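You operate a simulated robot arm through the tools that you are given. There is no shell and no other tool.

You run a simulated robot arm. Do the job below in one go: nothing can be reset, and whatever is moved stays where it is left.

Task
Switch the mixer off and brush the dust from the fader panel.
Fine: pull the yellow and green faders down first; put the black brush back; no thump. Set down upright: brush. What is to be rubbed or washed off counts as gone when no trace of it is left.
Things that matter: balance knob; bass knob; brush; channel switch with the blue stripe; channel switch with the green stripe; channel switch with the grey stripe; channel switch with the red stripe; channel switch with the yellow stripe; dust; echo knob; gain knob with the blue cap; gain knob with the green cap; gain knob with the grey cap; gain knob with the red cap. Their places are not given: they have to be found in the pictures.

The check looks at the end state, three seconds after you hand in, the way a careful person would. Anything else that was tipped, shoved, dropped, spilled or broken makes it a failure.

Robot
A 7-joint arm with a two-finger gripper, fixed in place. Base frame: the origin is on the floor under the middle of its stand, x ahead of it, y to its left, z up; the work surface is at about z = 730. Readings come in mm, rad, newtons and seconds.
With the tool pointing down near the work surface it reaches from about 320 to 720 mm from the base axis. Its first joint turns from -1.152 to 1.152 rad. Payload 2.45 kg.
Tool frame: the origin (TCP) lies between the finger pads and is the grasp point; the fingertips stand 26 mm ahead of it; z points along the fingers, y is the line along which they close. The gripper opens to 96 mm; its body begins 69 mm behind the TCP.
Orientation is that of the tool frame in the base frame, as a unit quaternion [x, y, z, w]. With the fingers straight down and closing along the base's y, the tool's x points along the base's -x, its y along +y and its z along -z.

Tools
- The arm moves only by the tool send_rows. Its argument "series" is a list of rows, each an object of numbers (a shift or turn left out is 0, a gripper value left out holds the last): "dx", "dy", "dz": the shift along the tool's x, y, z in units of 40 mm (1.0 is 40 mm); "wx", "wy", "wz": the turn, a rotation vector about the tool's x, y, z in units of 6 degrees (1.0 is 6 degrees); "hand": the finger opening in mm, from 0 to 96. In form: [{"dx": .., "dy": .., "dz": .., "wx": .., "wy": .., "wz": .., "hand": ..}, ...]. A call has 1 to 20 rows; each row shifts and turns the commanded pose from where the row before left it, along the tool's axes as they then stand. A call with a number of a shift or a turn outside -1 to 1 is refused whole. Each row takes 0.2 s and may step no farther than 50 mm and 0.15 rad from the row before; otherwise, or with a gripper value out of range, the whole call is refused. Where a pose cannot be reached the arm comes as near as it can. A force on the tool above 50 N (or 10 N above the force at the start of the call, whichever is more), or a blocked arm, ends the call early, and 0.2 s more pass. The fingers move at their own pace (about 50 mm/s each) and stop on an object; they squeeze with about 28 N. The grip force told is the motor's: it shows also when the fingers shut on nothing. Time passes only in rows, and 0.2 s behind the last, so rows that do not move let the fingers close. It gives the time, the measured TCP pose, the force on the tool (base axes), the opening and the grip force at its end, in the units of the frame above (readings bear some noise), with the torque about the TCP (base axes, N m) and any sound that the robot's microphone picked up, and new pictures: "pictures" is both (left out), scene, wrist or none.
- Cameras (640 x 400 px; columns grow to the right, rows downward): "scene" is fixed at [180.6, -411.8, 1420.2]; the picture's right is [0.57, -0.82, 0.00], its down [-0.49, -0.35, -0.80] and it looks along [0.65, 0.46, -0.60] (base axes); focal length 292 px, centre (320, 200). "wrist" rides on the gripper at [82, 3, -98] in the tool frame; the picture's right is [-0.04, 1.00, 0.00], its down [-0.73, -0.03, -0.68] and it looks along [-0.68, -0.03, 0.73] (tool axes); focal length 256 px, centre (320, 200).
- point_at(camera, pixels): for up to 12 pixels [column, row] of the newest picture of that camera ("zoom" is the newest enlarged one), the place [x, y, z] in the base frame of the surface seen there, good to about 3 mm. No time passes.
- inspect(camera, box): a new picture of the part [left, top, right, bottom] of that camera's present view, enlarged. No time passes.
- job_done(): hands the job in; it is judged then, once.

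Open the gripper and draw the arm clear of the work before you hand the job in, unless the task says otherwise.

The tools are called after "Call:" as name(argument=value, ...) on one line, values as JSON. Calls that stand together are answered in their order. send_rows: Moves the arm, as the interface text tells. Its arguments: {"type":"object","properties":{"series":{"type":"array"},"pictures":{"type":"string","enum":["both","scene","wrist","none"]}},"required":["series"]} The other tools are called the same way: point_at (camera, pixels) gives the place of the surface under pixels of a picture; inspect (camera, box) takes an enlarged picture of a part of a camera's view; job_done () hands the job in.

At the start:

```text
clock: 0.0
tool_pos: [468.0, 77.6, 1102.5]
tool_rot: [0.0, 1.0, 0.0, 0.0]
force: [-0.2, 0.4, -0.8]
wrist_torque: [-0.01, -0.02, -0.01]
grip_width: 96.1
grip_force: 0.1
```

scene: 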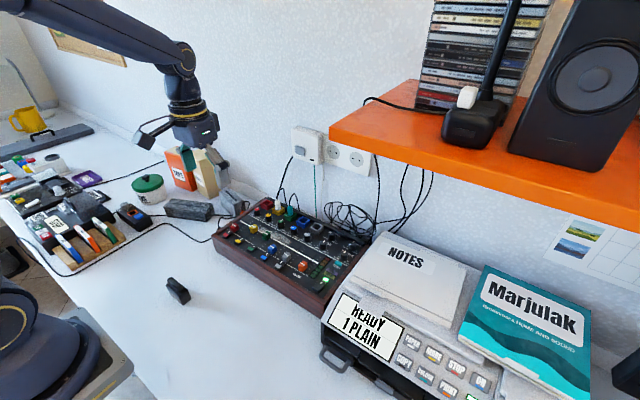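
wrist: 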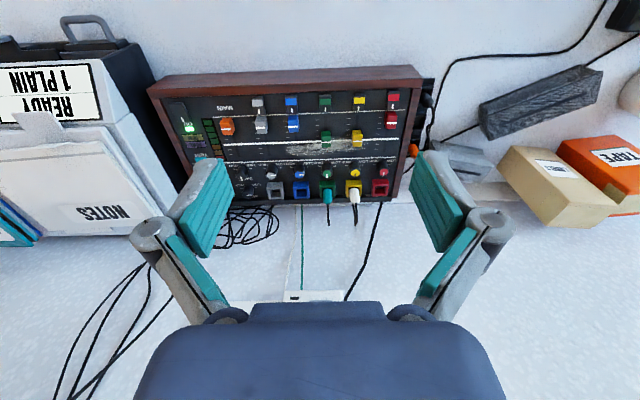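

The wrist picture shows the mixer at about (150-420, 70-200) and the scene picture shows a small black object at (178,290). I look closer at both views.

Call:
inspect(camera="wrist", box=[140, 60, 440, 210])

Call:
inspect(camera="scene", box=[200, 180, 380, 320])

Call:
inspect(camera="scene", box=[140, 250, 240, 320])

Call:
inspect(camera="scene", box=[0, 120, 180, 290])

```text
2.13 times, centred on (290, 135) of wrist
```

zoom: 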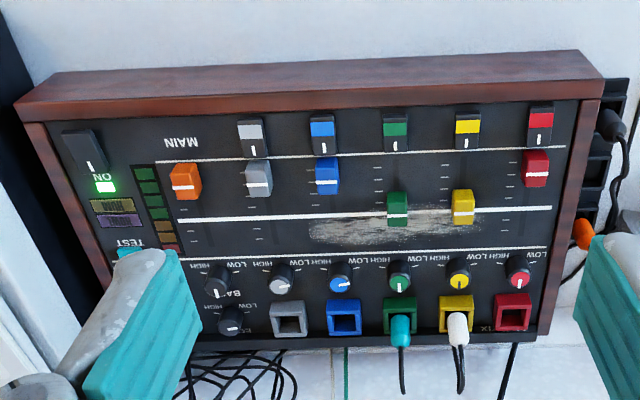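

```text
2.86 times, centred on (290, 250) of scene
```

zoom: 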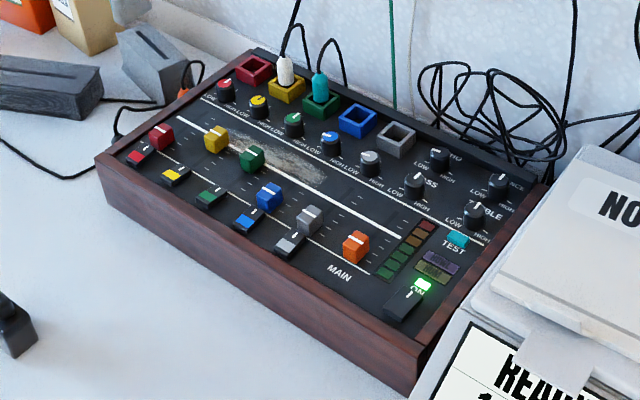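

```text
5.71 times, centred on (190, 285) of scene
```

zoom: 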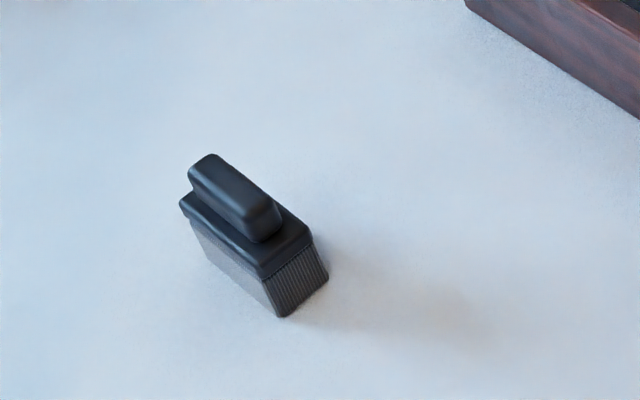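

```text
2.35 times, centred on (90, 205) of scene
```

zoom: 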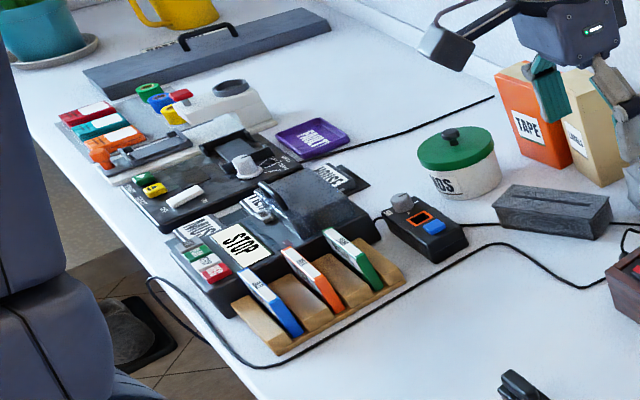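

The brush stands upright on the table (scene 178,290); the mixer's power rocker is by the green ON light, with the green and yellow faders pushed up at mid-travel. I measure features, starting with a fresh zoom of the mixer.

Call:
inspect(camera="wrist", box=[150, 80, 290, 170])

Call:
inspect(camera="wrist", box=[270, 80, 430, 180])

Call:
inspect(camera="scene", box=[215, 205, 295, 255])

Call:
inspect(camera="scene", box=[290, 240, 350, 310])

```text
4.44 times, centred on (220, 125) of wrist
```

zoom: 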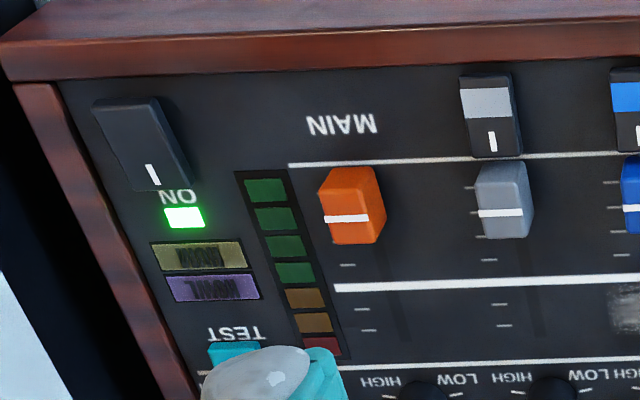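

```text
4.00 times, centred on (350, 130) of wrist
```

zoom: 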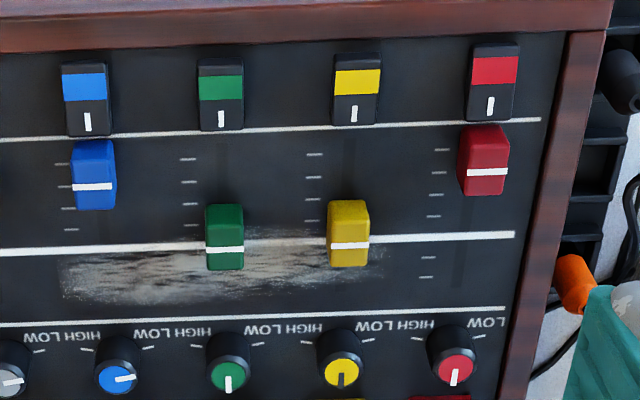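

```text
8.00 times, centred on (255, 230) of scene
```

zoom: 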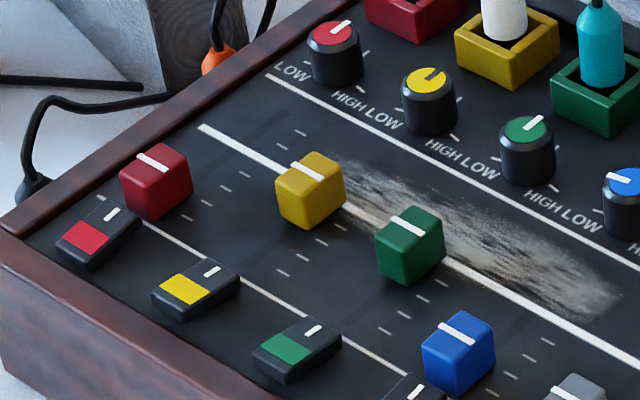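

```text
5.71 times, centred on (320, 275) of scene
```

zoom: 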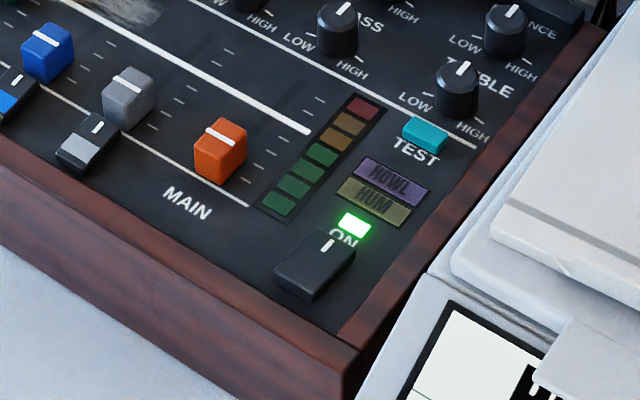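

The power rocker (zoom 315,265) seems to have its ON end (white mark, far end) pressed and the near end raised. I measure points on it in this zoom and points on the mixer from the full pictures.

Call:
point_at(camera="zoom", pixels=[[305, 240], [345, 247], [330, 245], [280, 270], [315, 285], [300, 262], [318, 296], [240, 250], [355, 225], [220, 132], [220, 155], [345, 345]])

Call:
point_at(camera="scene", pixels=[[177, 282], [173, 280], [184, 289], [172, 287], [187, 294], [190, 299], [182, 302], [190, 304], [176, 292], [200, 310]])

Call:
point_at(camera="wrist", pixels=[[326, 139], [326, 143], [357, 135], [357, 141], [391, 122], [293, 126], [180, 112], [190, 128], [325, 112], [358, 112], [393, 112], [300, 150]])

```text
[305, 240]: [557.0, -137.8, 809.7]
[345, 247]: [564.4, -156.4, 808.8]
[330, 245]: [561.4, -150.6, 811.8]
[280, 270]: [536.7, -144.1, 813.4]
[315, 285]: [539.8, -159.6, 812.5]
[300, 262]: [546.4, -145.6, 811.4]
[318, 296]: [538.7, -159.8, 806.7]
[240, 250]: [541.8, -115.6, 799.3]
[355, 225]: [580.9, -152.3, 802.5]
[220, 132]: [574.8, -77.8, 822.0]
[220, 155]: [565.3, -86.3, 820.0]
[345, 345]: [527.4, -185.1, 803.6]
```

```text
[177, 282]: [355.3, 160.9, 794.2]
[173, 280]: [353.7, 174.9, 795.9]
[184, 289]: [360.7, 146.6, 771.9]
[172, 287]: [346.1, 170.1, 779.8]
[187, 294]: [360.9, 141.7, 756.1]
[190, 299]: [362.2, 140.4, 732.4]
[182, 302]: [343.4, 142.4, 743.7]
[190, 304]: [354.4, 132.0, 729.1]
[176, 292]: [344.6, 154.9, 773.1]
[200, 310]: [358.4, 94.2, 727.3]
```

```text
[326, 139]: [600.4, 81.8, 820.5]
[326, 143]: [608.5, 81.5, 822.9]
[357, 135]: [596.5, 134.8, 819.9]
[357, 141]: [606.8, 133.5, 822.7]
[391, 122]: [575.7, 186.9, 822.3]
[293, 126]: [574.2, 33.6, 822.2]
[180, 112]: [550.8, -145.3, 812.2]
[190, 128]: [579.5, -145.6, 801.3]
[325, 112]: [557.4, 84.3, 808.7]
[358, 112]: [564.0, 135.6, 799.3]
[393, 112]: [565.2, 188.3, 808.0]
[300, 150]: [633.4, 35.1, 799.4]
```

I measure possible obstacles (shelf, cables, printer lid, boxes) before moving.

Call:
point_at(camera="scene", pixels=[[330, 130], [335, 145], [410, 82], [500, 170], [600, 210], [385, 250], [330, 330], [350, 225], [308, 145], [290, 205], [265, 200], [297, 218]])

Call:
point_at(camera="scene", pixels=[[213, 243], [213, 236], [255, 198], [372, 240], [318, 318], [190, 210], [180, 170], [205, 180], [290, 185], [150, 190]])

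```text
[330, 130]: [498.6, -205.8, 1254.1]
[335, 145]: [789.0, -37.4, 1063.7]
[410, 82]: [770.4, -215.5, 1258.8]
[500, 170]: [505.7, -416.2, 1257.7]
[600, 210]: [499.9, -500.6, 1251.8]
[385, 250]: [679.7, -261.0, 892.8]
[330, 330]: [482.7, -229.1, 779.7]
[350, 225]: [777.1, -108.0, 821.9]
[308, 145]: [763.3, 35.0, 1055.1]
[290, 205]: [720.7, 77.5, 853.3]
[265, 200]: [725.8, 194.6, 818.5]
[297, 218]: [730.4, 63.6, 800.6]
```

```text
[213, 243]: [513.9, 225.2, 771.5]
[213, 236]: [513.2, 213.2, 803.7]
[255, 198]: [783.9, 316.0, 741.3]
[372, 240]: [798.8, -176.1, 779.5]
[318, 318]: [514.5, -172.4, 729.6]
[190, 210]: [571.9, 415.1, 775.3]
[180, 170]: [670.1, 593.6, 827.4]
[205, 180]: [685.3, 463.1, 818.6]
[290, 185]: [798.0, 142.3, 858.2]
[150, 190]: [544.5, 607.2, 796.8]
```

Everything is located roughly: panel z≈800, fader caps top z≈822, shelf at z≈1254 beyond y<-206. I descend for a nearer view of the fader panel.

Call:
send_rows(series=[{"dx": -0.1, "dy": -0.1, "dz": 1.0}, {"dx": -0.1, "dy": -0.1, "dz": 1.0}, {"dx": -0.1, "dy": -0.1, "dz": 1.0}, {"dx": -0.1, "dy": -0.1, "dz": 1.0}, {"dx": -0.1, "dy": -0.04, "dz": 0.8}, {}], pictures="both")

```text
clock: 1.4
tool_pos: [487.9, 60.3, 908.5]
tool_rot: [0.0, 1.0, 0.001, 0.0]
force: [0.6, 0.9, -0.2]
wrist_torque: [0.04, 0.01, 0.03]
grip_width: 96.0
grip_force: 0.0
```

scene: 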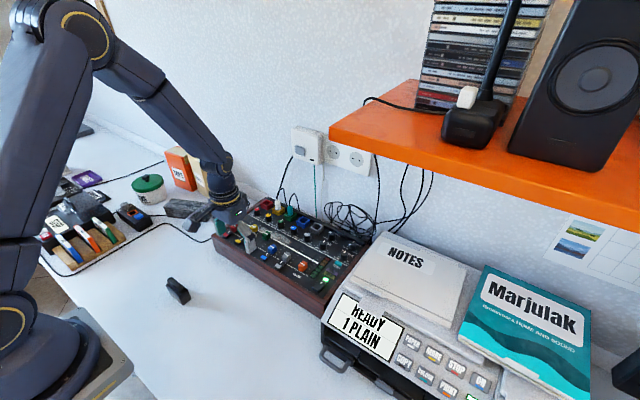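
wrist: 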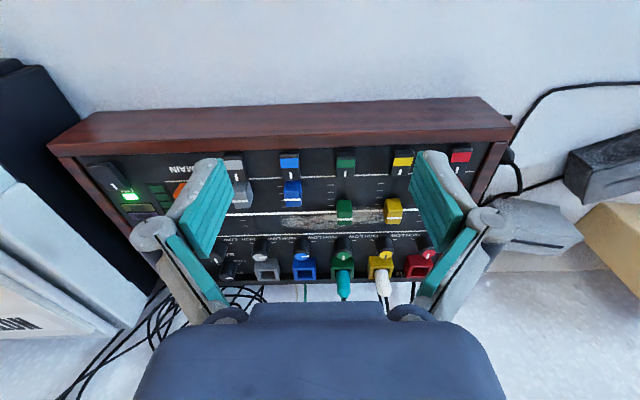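

The view is closer now; green and yellow faders at (345,210) and (393,210). I zoom to measure fader travel, dust and switches.

Call:
inspect(camera="wrist", box=[220, 130, 420, 255])

Call:
point_at(camera="zoom", pixels=[[395, 240], [395, 265], [395, 285], [550, 240], [550, 262], [550, 280], [232, 190], [232, 160], [400, 70], [405, 120], [580, 60], [585, 115]])

Call:
point_at(camera="zoom", pixels=[[205, 275], [210, 310], [300, 300], [460, 275], [520, 275], [510, 250], [400, 310], [340, 150], [340, 270], [340, 335], [395, 350], [520, 355]])

```text
3.20 times, centred on (320, 192) of wrist
```

zoom: 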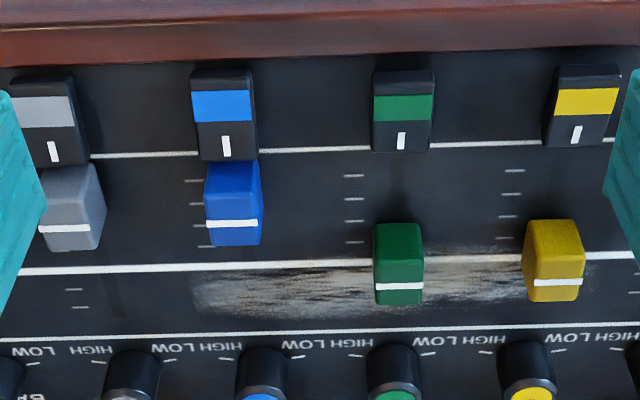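

```text
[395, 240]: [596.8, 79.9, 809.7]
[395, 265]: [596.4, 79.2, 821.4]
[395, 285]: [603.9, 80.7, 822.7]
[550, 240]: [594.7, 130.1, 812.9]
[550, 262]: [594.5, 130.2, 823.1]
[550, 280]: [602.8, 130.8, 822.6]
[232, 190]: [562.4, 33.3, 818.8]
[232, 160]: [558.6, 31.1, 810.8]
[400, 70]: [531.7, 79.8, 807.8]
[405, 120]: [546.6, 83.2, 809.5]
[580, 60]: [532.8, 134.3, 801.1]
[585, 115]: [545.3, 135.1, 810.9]
```

```text
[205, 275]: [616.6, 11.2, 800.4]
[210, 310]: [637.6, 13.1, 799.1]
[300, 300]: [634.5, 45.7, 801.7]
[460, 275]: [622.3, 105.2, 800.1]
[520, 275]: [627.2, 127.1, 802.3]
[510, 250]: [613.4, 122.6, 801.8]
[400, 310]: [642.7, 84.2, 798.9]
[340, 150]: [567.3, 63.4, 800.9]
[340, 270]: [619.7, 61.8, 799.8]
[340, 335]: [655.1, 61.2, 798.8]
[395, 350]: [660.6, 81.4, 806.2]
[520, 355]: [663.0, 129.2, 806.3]
```

Other channel faders sit at x≈572 (fully down); green (y≈81) and yellow (y≈131) are at x≈604, with caps up to z≈822 and channel switches ending at x≈557. I close the fingers and move above the spot just beyond the green fader.

Call:
send_rows(series=[{"dx": -0.9, "dy": 0.13, "hand": 0}, {"dx": -0.9, "dy": 0.13}, {"dx": -0.9, "dy": 0.13}, {"dx": -0.92, "dy": 0.14}, {}, {}], pictures="both")

```text
clock: 2.8
tool_pos: [638.4, 79.3, 911.5]
tool_rot: [0.0, 1.0, 0.001, 0.0]
force: [-0.1, -0.5, -0.4]
wrist_torque: [-0.02, -0.03, 0.01]
grip_width: 0.1
grip_force: 27.9
```

scene: 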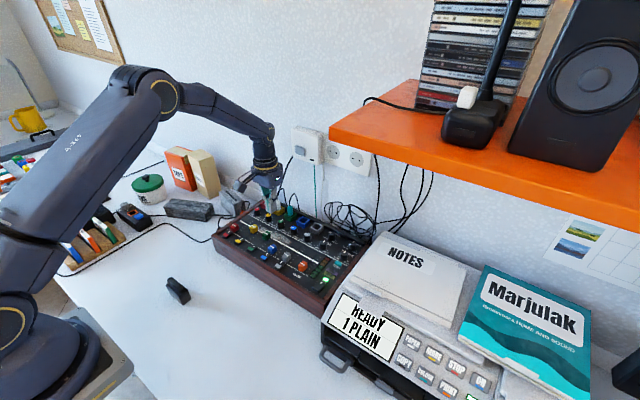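
wrist: 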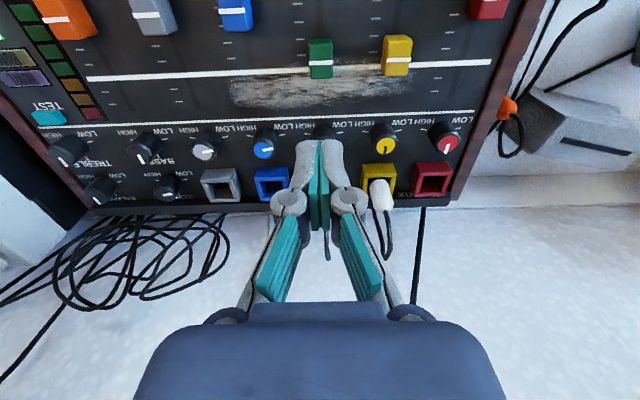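

The fingers are closed, above the gap behind the green fader; x reads about 5 mm past the command, so I wait two rows to see whether it settles.

Call:
send_rows(series=[{}, {}], pictures="none")

Call:
inspect(camera="wrist", box=[200, 30, 460, 200])

Call:
point_at(camera="zoom", pixels=[[285, 70], [290, 85], [290, 130], [480, 70], [480, 85], [75, 140], [80, 170], [470, 120], [150, 170], [270, 290], [310, 290], [300, 330]])

```text
clock: 3.4
tool_pos: [638.3, 81.1, 912.4]
tool_rot: [0.001, 1.0, 0.0, 0.0]
force: [-0.1, -0.3, 0.5]
wrist_torque: [0.03, 0.0, 0.02]
grip_width: 0.2
grip_force: 28.0
```

```text
2.35 times, centred on (330, 115) of wrist
```

zoom: 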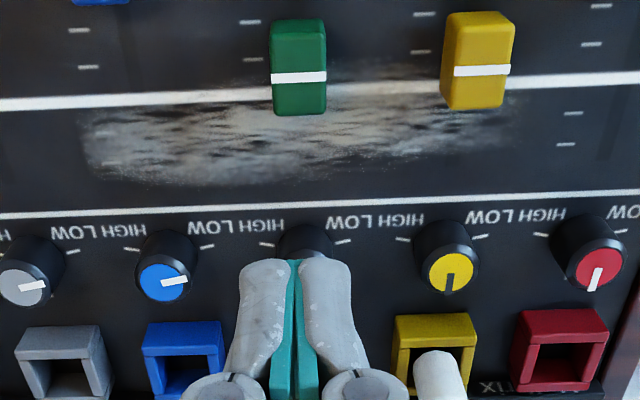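

```text
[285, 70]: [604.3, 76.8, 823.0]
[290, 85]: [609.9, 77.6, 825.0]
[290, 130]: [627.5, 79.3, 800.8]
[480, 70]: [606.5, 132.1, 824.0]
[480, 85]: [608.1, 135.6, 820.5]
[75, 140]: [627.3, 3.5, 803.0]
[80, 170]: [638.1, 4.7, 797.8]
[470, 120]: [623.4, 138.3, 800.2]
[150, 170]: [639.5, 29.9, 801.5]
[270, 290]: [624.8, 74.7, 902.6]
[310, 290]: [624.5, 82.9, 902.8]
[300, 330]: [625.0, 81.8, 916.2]
```

The near finger surface is at x≈625, the fader's far edge at ≈612 and knob fronts at ≈658. I descend in the gap, nudging 3 mm nearer, stopping with the tips at about z=815 to look.

Call:
send_rows(series=[{"dx": 0.08, "dz": 0.6}, {"dz": 0.6}, {"dz": 0.5}, {}, {}], pictures="both")

Call:
inspect(camera="wrist", box=[200, 0, 460, 200])

Call:
inspect(camera="scene", box=[210, 170, 330, 260])

```text
clock: 4.6
tool_pos: [629.9, 81.3, 844.5]
tool_rot: [0.0, 1.0, 0.0, 0.0]
force: [0.3, 0.0, -0.5]
wrist_torque: [-0.01, -0.01, 0.01]
grip_width: 0.0
grip_force: 27.8
```

scene: 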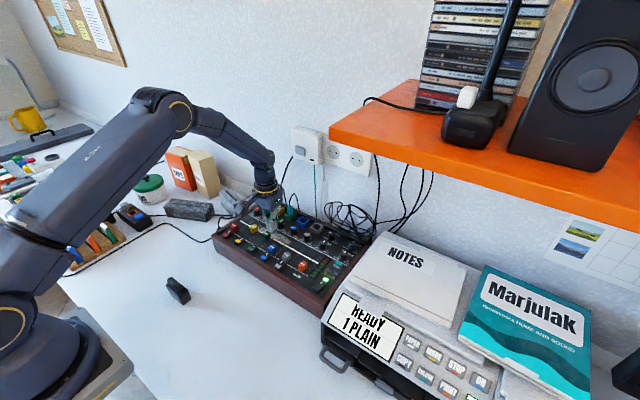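
wrist: 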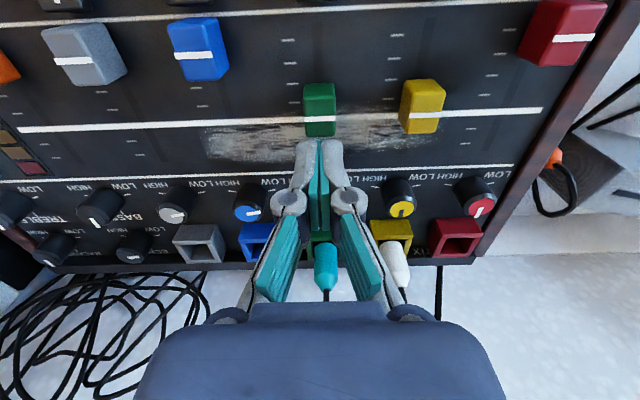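

```text
2.00 times, centred on (330, 100) of wrist
```

zoom: 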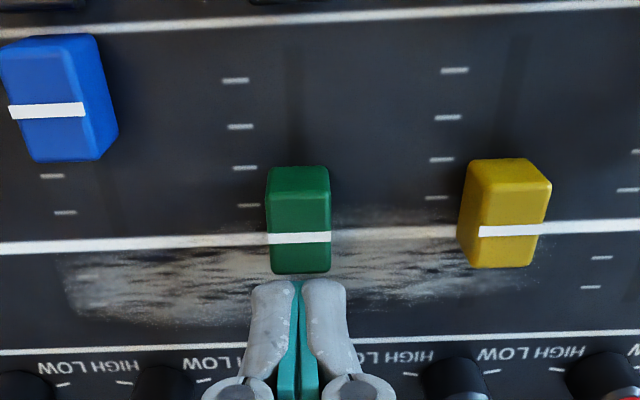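

```text
4.44 times, centred on (270, 215) of scene
```

zoom: 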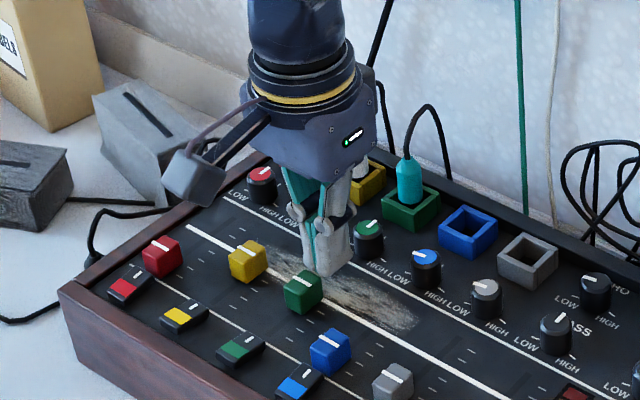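

The tips sit just behind the green fader with a gap of about 2–3 mm. I lower by 10 mm and push the fader toward −x in small steps, then check.

Call:
send_rows(series=[{"dz": 0.25}, {}, {"dx": 0.1}, {"dx": 0.1}, {"dx": 0.1}, {"dx": 0.1}, {}], pictures="wrist")

Call:
inspect(camera="wrist", box=[200, 0, 460, 200])

```text
clock: 6.2
tool_pos: [612.5, 80.1, 833.1]
tool_rot: [0.0, 1.0, 0.0, -0.001]
force: [-0.5, -0.2, -0.1]
wrist_torque: [0.02, -0.02, -0.01]
grip_width: 0.0
grip_force: 28.5
```

wrist: 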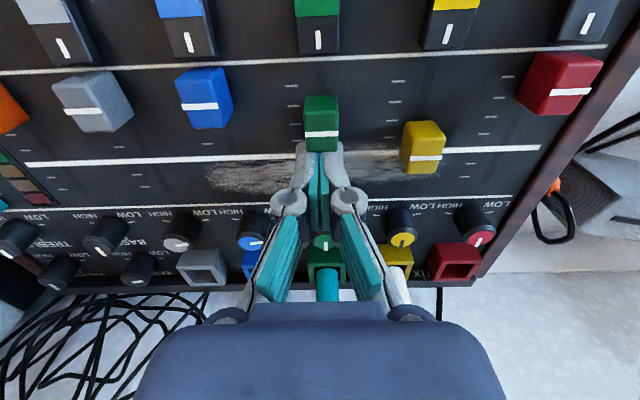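

```text
2.00 times, centred on (330, 100) of wrist
```

zoom: 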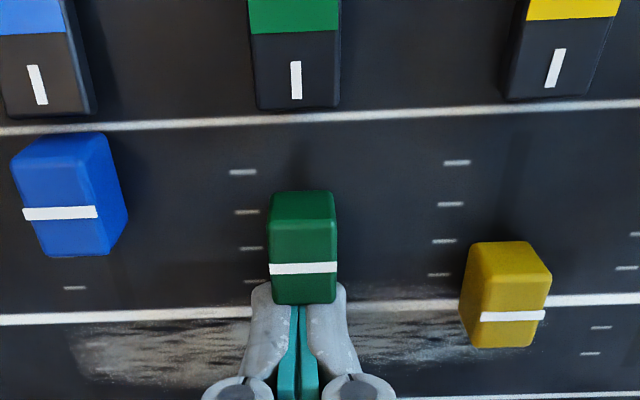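

The green fader is sliding (now about 14 mm from blue's level) with negligible force. I keep pushing in 3 mm steps, then finer.

Call:
send_rows(series=[{"dx": 0.1}, {"dx": 0.1}, {"dx": 0.1}, {"dx": 0.05}, {"dx": 0.05}, {}], pictures="wrist")

Call:
inspect(camera="wrist", box=[150, 0, 460, 200])

```text
clock: 7.6
tool_pos: [597.7, 80.7, 833.7]
tool_rot: [-0.001, 1.0, 0.0, 0.0]
force: [2.5, 0.1, -0.6]
wrist_torque: [0.0, -0.02, 0.02]
grip_width: 5.9
grip_force: 28.7
```

wrist: 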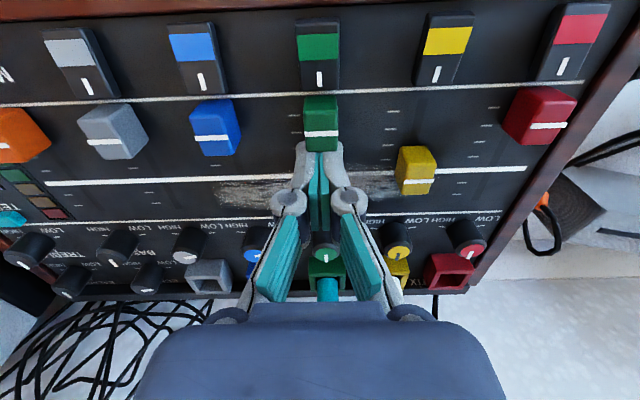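

```text
2.00 times, centred on (305, 100) of wrist
```

zoom: 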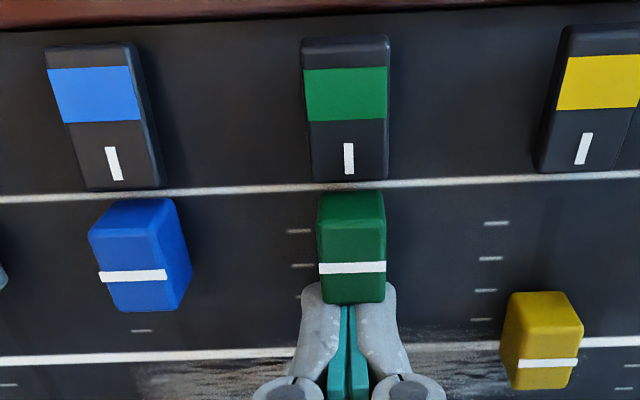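

Green is now level with blue/grey/red and the force rose to 2.5 N. I push 2 mm more gently to confirm the end stop.

Call:
send_rows(series=[{"dx": 0.03}, {"dx": 0.03}, {}], pictures="wrist")

Call:
inspect(camera="wrist", box=[150, 0, 460, 200])

```text
clock: 8.4
tool_pos: [597.8, 80.2, 832.7]
tool_rot: [0.0, 1.0, 0.001, 0.004]
force: [21.8, 3.2, -6.5]
wrist_torque: [0.03, -0.31, -0.01]
grip_width: 6.0
grip_force: 28.2
```

wrist: 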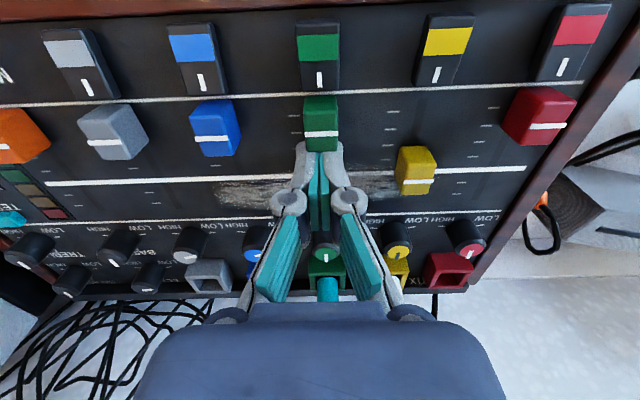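

```text
2.00 times, centred on (305, 100) of wrist
```

zoom: 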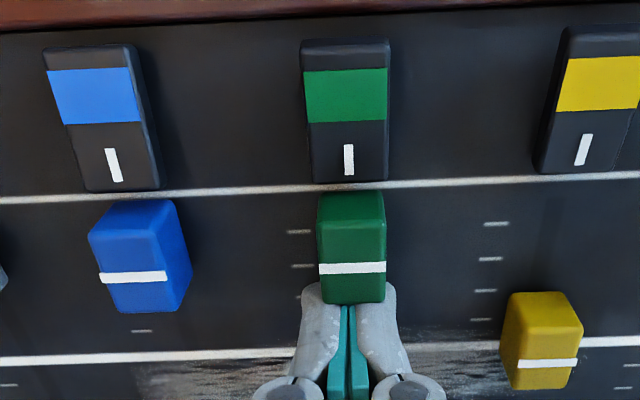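

The end stop is confirmed (21.8 N, no motion). I back off, lift, and go behind the yellow fader at y≈131.

Call:
send_rows(series=[{"dx": -0.2}, {"dz": -0.5}, {"dz": -0.5, "dx": -0.4}, {"dy": 0.65, "dx": -0.3}, {"dy": 0.62}, {}, {}], pictures="wrist")

Call:
inspect(camera="wrist", box=[150, 0, 460, 200])

```text
clock: 10.0
tool_pos: [633.1, 135.1, 870.3]
tool_rot: [0.001, 1.0, 0.0, 0.001]
force: [0.1, -0.6, -0.7]
wrist_torque: [-0.03, -0.01, -0.04]
grip_width: 0.0
grip_force: 28.4
```

wrist: 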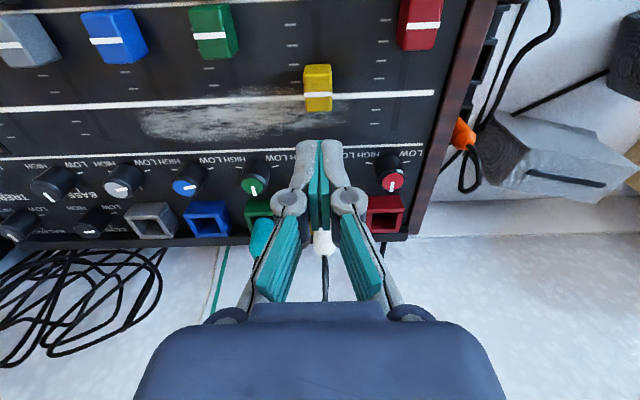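

```text
2.00 times, centred on (305, 100) of wrist
```

zoom: 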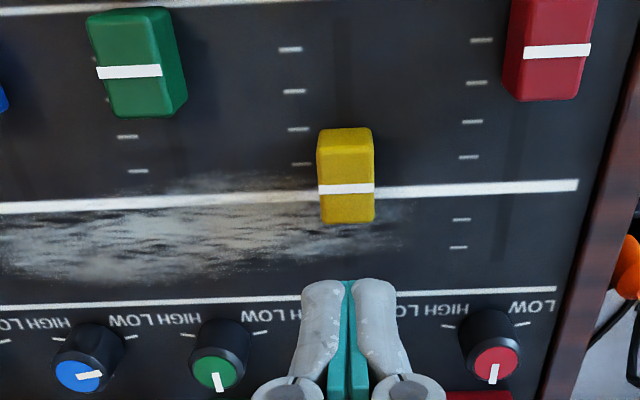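

The tips are aligned behind the yellow fader (zoom 346,175). I lower 40 mm into the gap and push it down the same 34 mm.

Call:
send_rows(series=[{"dz": 0.5}, {"dz": 0.5}, {}, {"dx": 0.1}, {"dx": 0.1}, {"dx": 0.1}, {"dx": 0.1}, {"dx": 0.1}, {"dx": 0.1}, {"dx": 0.1}, {"dx": 0.08}, {"dx": 0.05}, {"dx": 0.04}, {"dx": 0.02}, {}], pictures="wrist")

Call:
inspect(camera="wrist", box=[150, 0, 460, 200])

```text
clock: 13.2
tool_pos: [598.0, 131.5, 833.6]
tool_rot: [0.0, 1.0, 0.0, 0.002]
force: [17.0, 1.3, -5.4]
wrist_torque: [0.04, -0.28, 0.0]
grip_width: 5.9
grip_force: 28.8
```

wrist: 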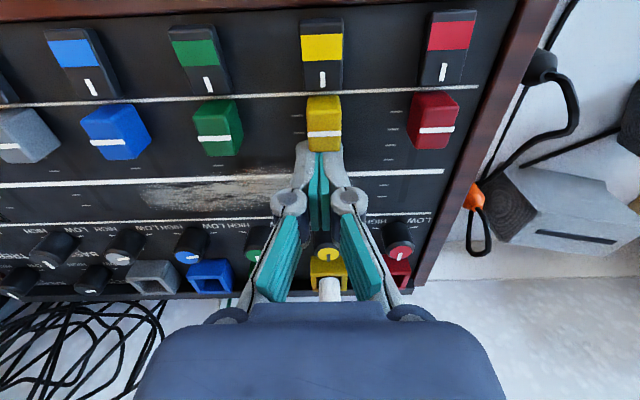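

```text
2.00 times, centred on (305, 100) of wrist
```

zoom: 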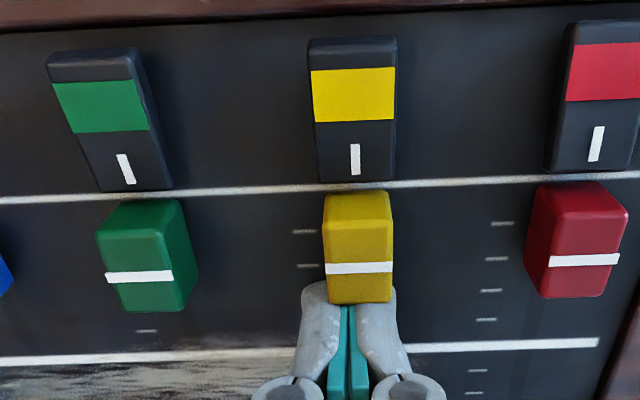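

Yellow is also at its end stop (17 N), level with green and red. I back off, rise, and move over to view the power rocker near y≈-150.

Call:
send_rows(series=[{"dx": -0.2}, {"dz": -0.75}, {"dz": -0.75}, {"dx": 0.3, "dy": -1.0}, {"dx": 0.3, "dy": -1.0}, {"dx": 0.3, "dy": -1.0}, {"dx": 0.3, "dy": -1.0}, {"dx": 0.3, "dy": -1.0}, {"dx": 0.3, "dy": -1.0}, {"dx": 0.3, "dy": -1.0}, {}, {}], pictures="both")

Call:
inspect(camera="wrist", box=[200, 40, 440, 220])

```text
clock: 15.8
tool_pos: [518.8, -149.7, 888.5]
tool_rot: [0.0, 1.0, 0.0, 0.001]
force: [0.7, 0.2, -0.5]
wrist_torque: [0.03, 0.01, -0.01]
grip_width: 0.3
grip_force: 28.7
```

scene: 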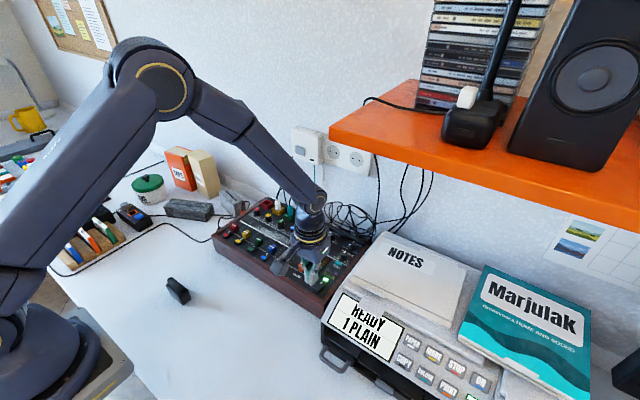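
wrist: 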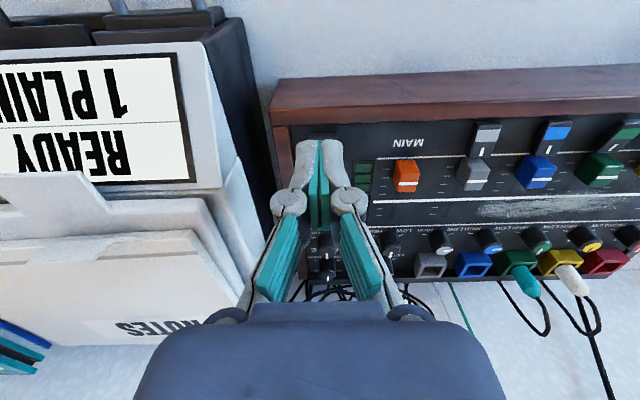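

```text
2.22 times, centred on (320, 130) of wrist
```

zoom: 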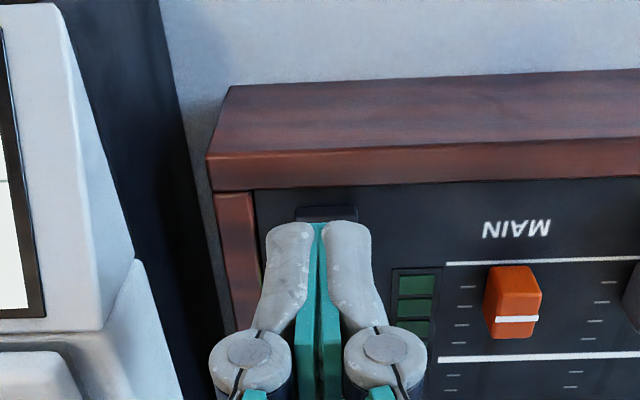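

The closed fingers hide the rocker from this spot. I shift 48 mm to the left to view it.

Call:
send_rows(series=[{"dy": 0.6, "dx": -0.5}, {"dy": 0.6, "dx": -0.5}, {}], pictures="wrist")

Call:
inspect(camera="wrist", box=[200, 60, 320, 150])

Call:
inspect(camera="scene", box=[295, 255, 355, 315])

```text
clock: 16.6
tool_pos: [561.6, -101.2, 890.0]
tool_rot: [0.001, 1.0, 0.0, 0.0]
force: [0.1, 0.7, 0.5]
wrist_torque: [-0.02, 0.01, 0.0]
grip_width: 0.0
grip_force: 28.5
```

wrist: 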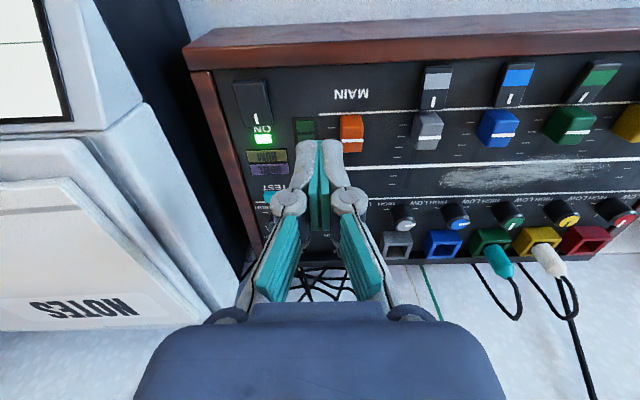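

```text
4.44 times, centred on (260, 105) of wrist
```

zoom: 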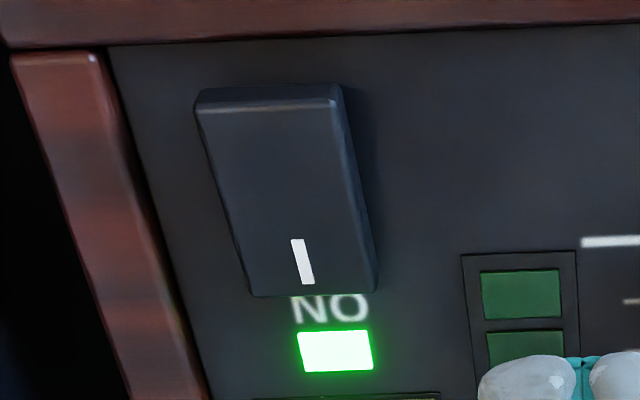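

```text
6.67 times, centred on (325, 285) of scene
```

zoom: 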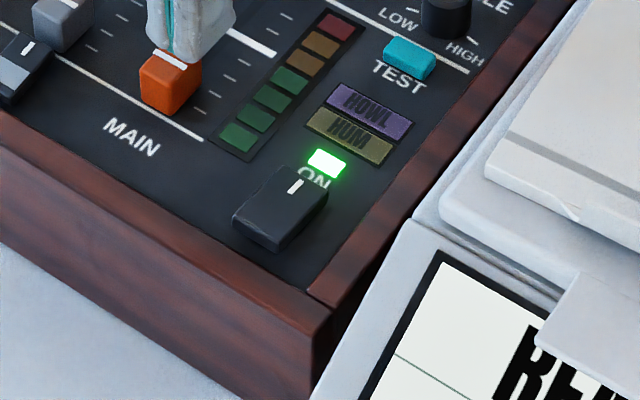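

I measure the rocker's heights at both ends in this scene zoom, to learn which end stands up.

Call:
point_at(camera="zoom", pixels=[[245, 213], [258, 218], [275, 228], [265, 205], [280, 195], [290, 200], [275, 175], [295, 185], [315, 193], [285, 245], [310, 215], [230, 235]])

Call:
inspect(camera="wrist", box=[225, 70, 285, 140])

Call:
point_at(camera="zoom", pixels=[[160, 70], [230, 70], [180, 90], [240, 90], [200, 130], [250, 150], [230, 200], [270, 220], [290, 200], [205, 228], [90, 150], [330, 130]])

```text
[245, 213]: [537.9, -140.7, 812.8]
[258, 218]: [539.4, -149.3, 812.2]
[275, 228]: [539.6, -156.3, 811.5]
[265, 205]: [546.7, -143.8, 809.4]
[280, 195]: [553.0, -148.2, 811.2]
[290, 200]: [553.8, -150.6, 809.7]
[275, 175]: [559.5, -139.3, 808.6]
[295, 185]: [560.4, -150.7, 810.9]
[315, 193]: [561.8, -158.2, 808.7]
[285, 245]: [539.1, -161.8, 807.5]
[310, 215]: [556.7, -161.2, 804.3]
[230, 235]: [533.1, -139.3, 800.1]
```

```text
5.71 times, centred on (255, 105) of wrist
```

zoom: 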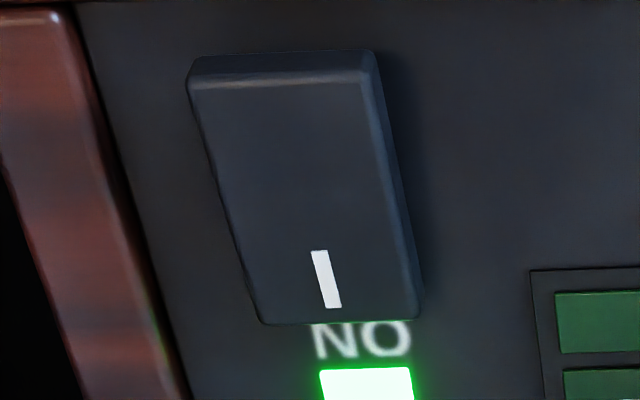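

```text
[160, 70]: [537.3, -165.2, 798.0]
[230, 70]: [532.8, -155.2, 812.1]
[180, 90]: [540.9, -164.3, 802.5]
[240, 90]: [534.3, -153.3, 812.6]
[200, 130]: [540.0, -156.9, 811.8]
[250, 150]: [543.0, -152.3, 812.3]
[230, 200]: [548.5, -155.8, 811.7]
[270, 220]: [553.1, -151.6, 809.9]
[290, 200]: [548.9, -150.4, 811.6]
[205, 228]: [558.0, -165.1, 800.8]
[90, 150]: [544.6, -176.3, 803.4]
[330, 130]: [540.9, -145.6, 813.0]
```

The near end stands at z≈813 and the far (ON) end at ≈809, so OFF means pressing the near end at x≈537, y≈-150. I measure fingertip thickness and the wooden rim height before pressing.

Call:
inspect(camera="scene", box=[270, 215, 350, 275])

Call:
point_at(camera="wrist", pixels=[[308, 145], [333, 145], [308, 160], [333, 160], [230, 45], [230, 60], [260, 50], [205, 90], [160, 180], [130, 100], [200, 60], [260, 66]])

```text
6.67 times, centred on (310, 245) of scene
```

zoom: 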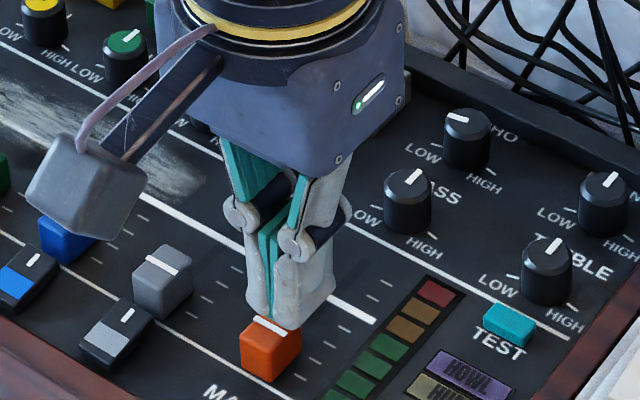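

```text
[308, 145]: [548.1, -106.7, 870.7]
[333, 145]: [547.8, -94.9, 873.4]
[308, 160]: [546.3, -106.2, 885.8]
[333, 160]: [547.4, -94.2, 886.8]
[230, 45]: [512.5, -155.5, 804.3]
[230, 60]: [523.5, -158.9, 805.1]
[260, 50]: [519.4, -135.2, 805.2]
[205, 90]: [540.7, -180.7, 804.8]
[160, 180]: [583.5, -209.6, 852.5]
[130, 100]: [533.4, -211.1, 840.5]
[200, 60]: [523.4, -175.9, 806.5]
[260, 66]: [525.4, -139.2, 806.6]
```

Finger half-thickness is about 13 mm and the rim is at z≈805. I go to x≈532, y≈-150, and tilt 12° so only the far lower corner of the fingertips presses the near end of the rocker; first I stop about 9 mm above it.

Call:
send_rows(series=[{"dx": 0.35, "dy": -0.62}, {"dx": 0.34, "dy": -0.62}, {"dz": 0.5}, {"dz": 0.25}, {"wy": 1.0}, {"wy": 1.0}, {"dx": -0.065, "dz": 0.305}, {}, {}], pictures="both")

Call:
inspect(camera="scene", box=[280, 240, 360, 310])

Call:
inspect(camera="wrist", box=[240, 80, 400, 180])

```text
clock: 18.6
tool_pos: [532.5, -149.0, 849.5]
tool_rot: [-0.001, 0.994, -0.001, -0.105]
force: [-0.2, 0.2, -0.6]
wrist_torque: [0.02, -0.01, -0.03]
grip_width: 0.0
grip_force: 28.2
```

scene: 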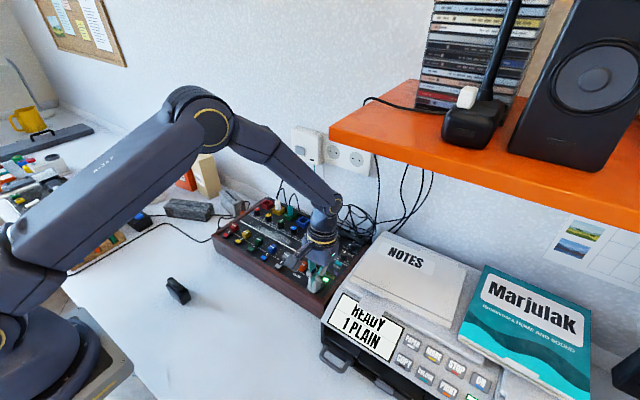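
wrist: 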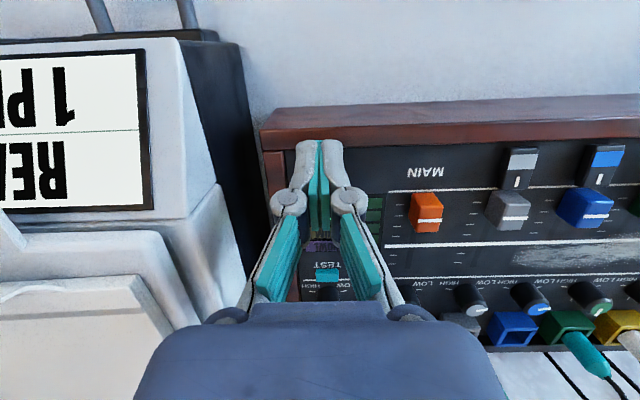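

```text
5.71 times, centred on (320, 275) of scene
```

zoom: 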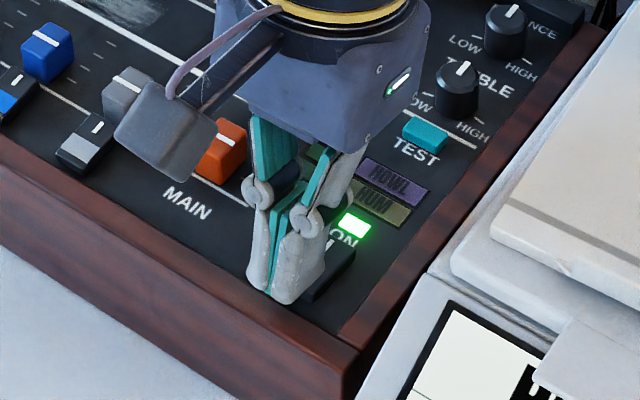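

```text
4.00 times, centred on (320, 130) of wrist
```

zoom: 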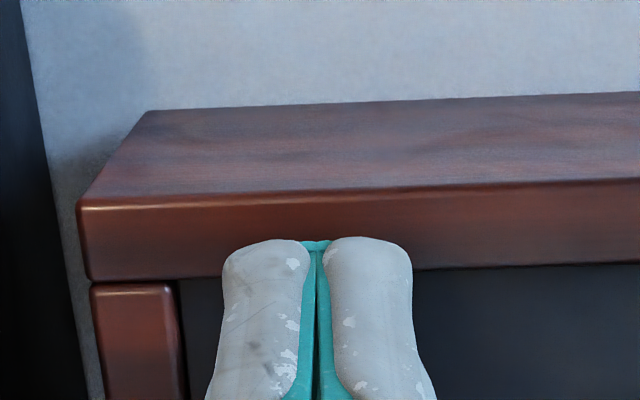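

The tilted tips are above the near end of the rocker. I lower in 2 mm steps and watch force, microphone and ON light.

Call:
send_rows(series=[{"dx": -0.0104, "dz": 0.049}, {"dx": -0.0104, "dz": 0.049}, {"dx": -0.0104, "dz": 0.049}, {"dx": -0.0104, "dz": 0.049}, {"dx": -0.0052, "dz": 0.0245}, {}], pictures="scene")

Call:
inspect(camera="scene", box=[280, 240, 360, 310])

```text
clock: 20.0
tool_pos: [531.9, -149.0, 840.7]
tool_rot: [0.0, 0.995, 0.0, -0.104]
force: [-0.5, 0.6, -0.7]
wrist_torque: [0.04, 0.03, 0.01]
grip_width: 0.3
grip_force: 28.4
```

scene: 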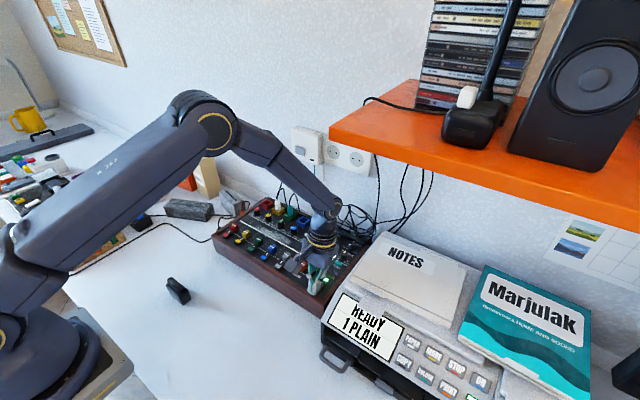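

```text
5.71 times, centred on (320, 275) of scene
```

zoom: 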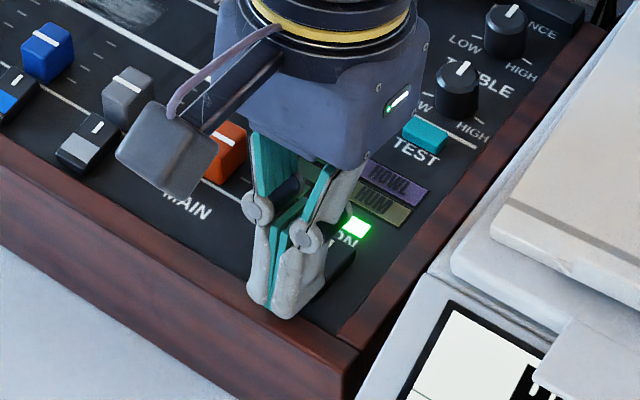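

No contact yet at TCP z≈840.7. I continue in 1 mm steps.

Call:
send_rows(series=[{"dx": -0.0052, "dz": 0.0245}, {"dx": -0.0052, "dz": 0.0245}, {"dx": -0.0052, "dz": 0.0245}, {}], pictures="scene")

Call:
inspect(camera="scene", box=[280, 240, 360, 310])

```text
clock: 21.0
tool_pos: [530.5, -151.3, 838.0]
tool_rot: [0.0, 0.995, 0.0, -0.104]
force: [-0.8, 0.0, 0.5]
wrist_torque: [-0.02, -0.02, -0.05]
grip_width: 0.1
grip_force: 28.6
```

scene: 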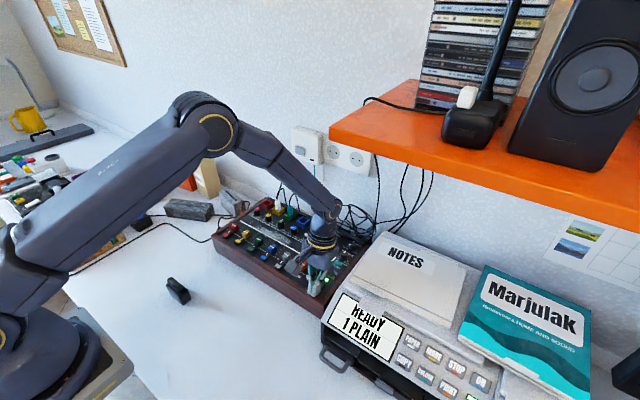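

```text
5.71 times, centred on (320, 275) of scene
```

zoom: 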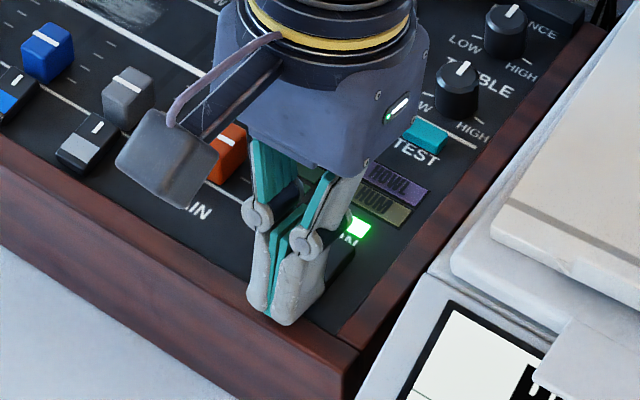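

Still no contact at z≈838; I check where the fingertip really is with respect to the rocker's near edge.

Call:
point_at(camera="zoom", pixels=[[280, 320], [290, 322], [305, 310], [320, 290], [325, 270], [335, 270], [345, 255], [268, 312], [262, 300], [330, 295]])

Call:
inspect(camera="scene", box=[305, 265, 345, 305])

```text
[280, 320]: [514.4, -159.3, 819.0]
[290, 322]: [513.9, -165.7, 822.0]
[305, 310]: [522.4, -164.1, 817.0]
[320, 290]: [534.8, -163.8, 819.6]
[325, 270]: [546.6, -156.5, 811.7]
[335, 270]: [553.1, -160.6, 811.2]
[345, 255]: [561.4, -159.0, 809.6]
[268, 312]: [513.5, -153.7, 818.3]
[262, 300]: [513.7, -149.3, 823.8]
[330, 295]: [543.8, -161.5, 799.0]
```

```text
10.00 times, centred on (325, 285) of scene
```

zoom: 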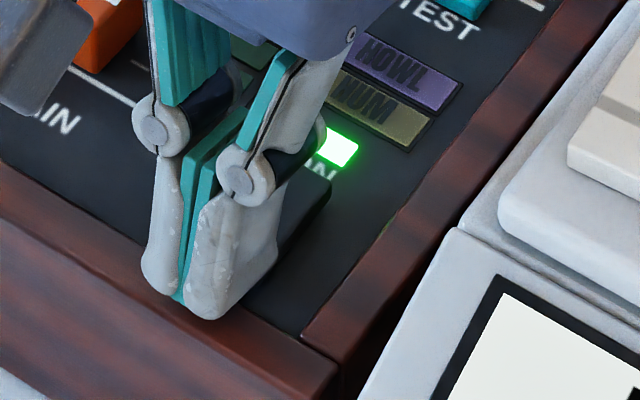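

The rounded tip corner is around x≈536, z≈811–812, just at the rocker's near edge (x≈533). I raise 3 mm, shift 4 mm farther over the rocker, and lower again.

Call:
send_rows(series=[{"dx": 0.0156, "dz": -0.0734}, {"dx": -0.0978, "dz": -0.0208}, {"dx": -0.0104, "dz": 0.049}, {"dx": -0.0052, "dz": 0.0245}, {"dx": -0.0052, "dz": 0.0245}, {}], pictures="scene")

Call:
inspect(camera="scene", box=[305, 260, 345, 305])

```text
clock: 22.4
tool_pos: [534.9, -151.1, 836.3]
tool_rot: [-0.001, 0.994, 0.0, -0.105]
force: [-3.4, 0.2, 11.4]
wrist_torque: [0.06, 0.04, 0.01]
grip_width: 5.7
grip_force: 27.8
```

scene: 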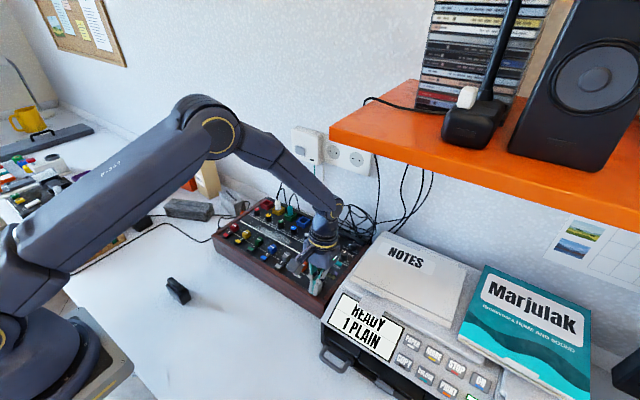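

```text
8.89 times, centred on (325, 282) of scene
```

zoom: 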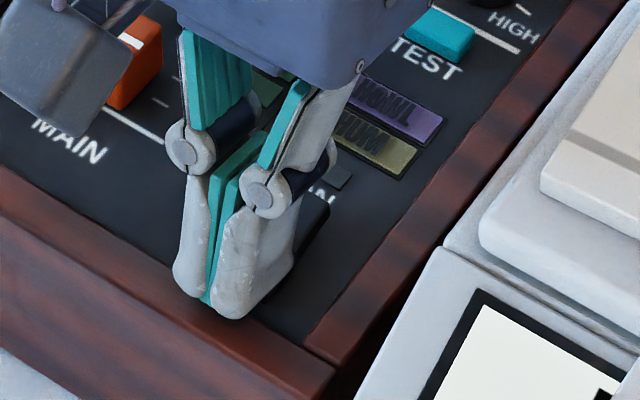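

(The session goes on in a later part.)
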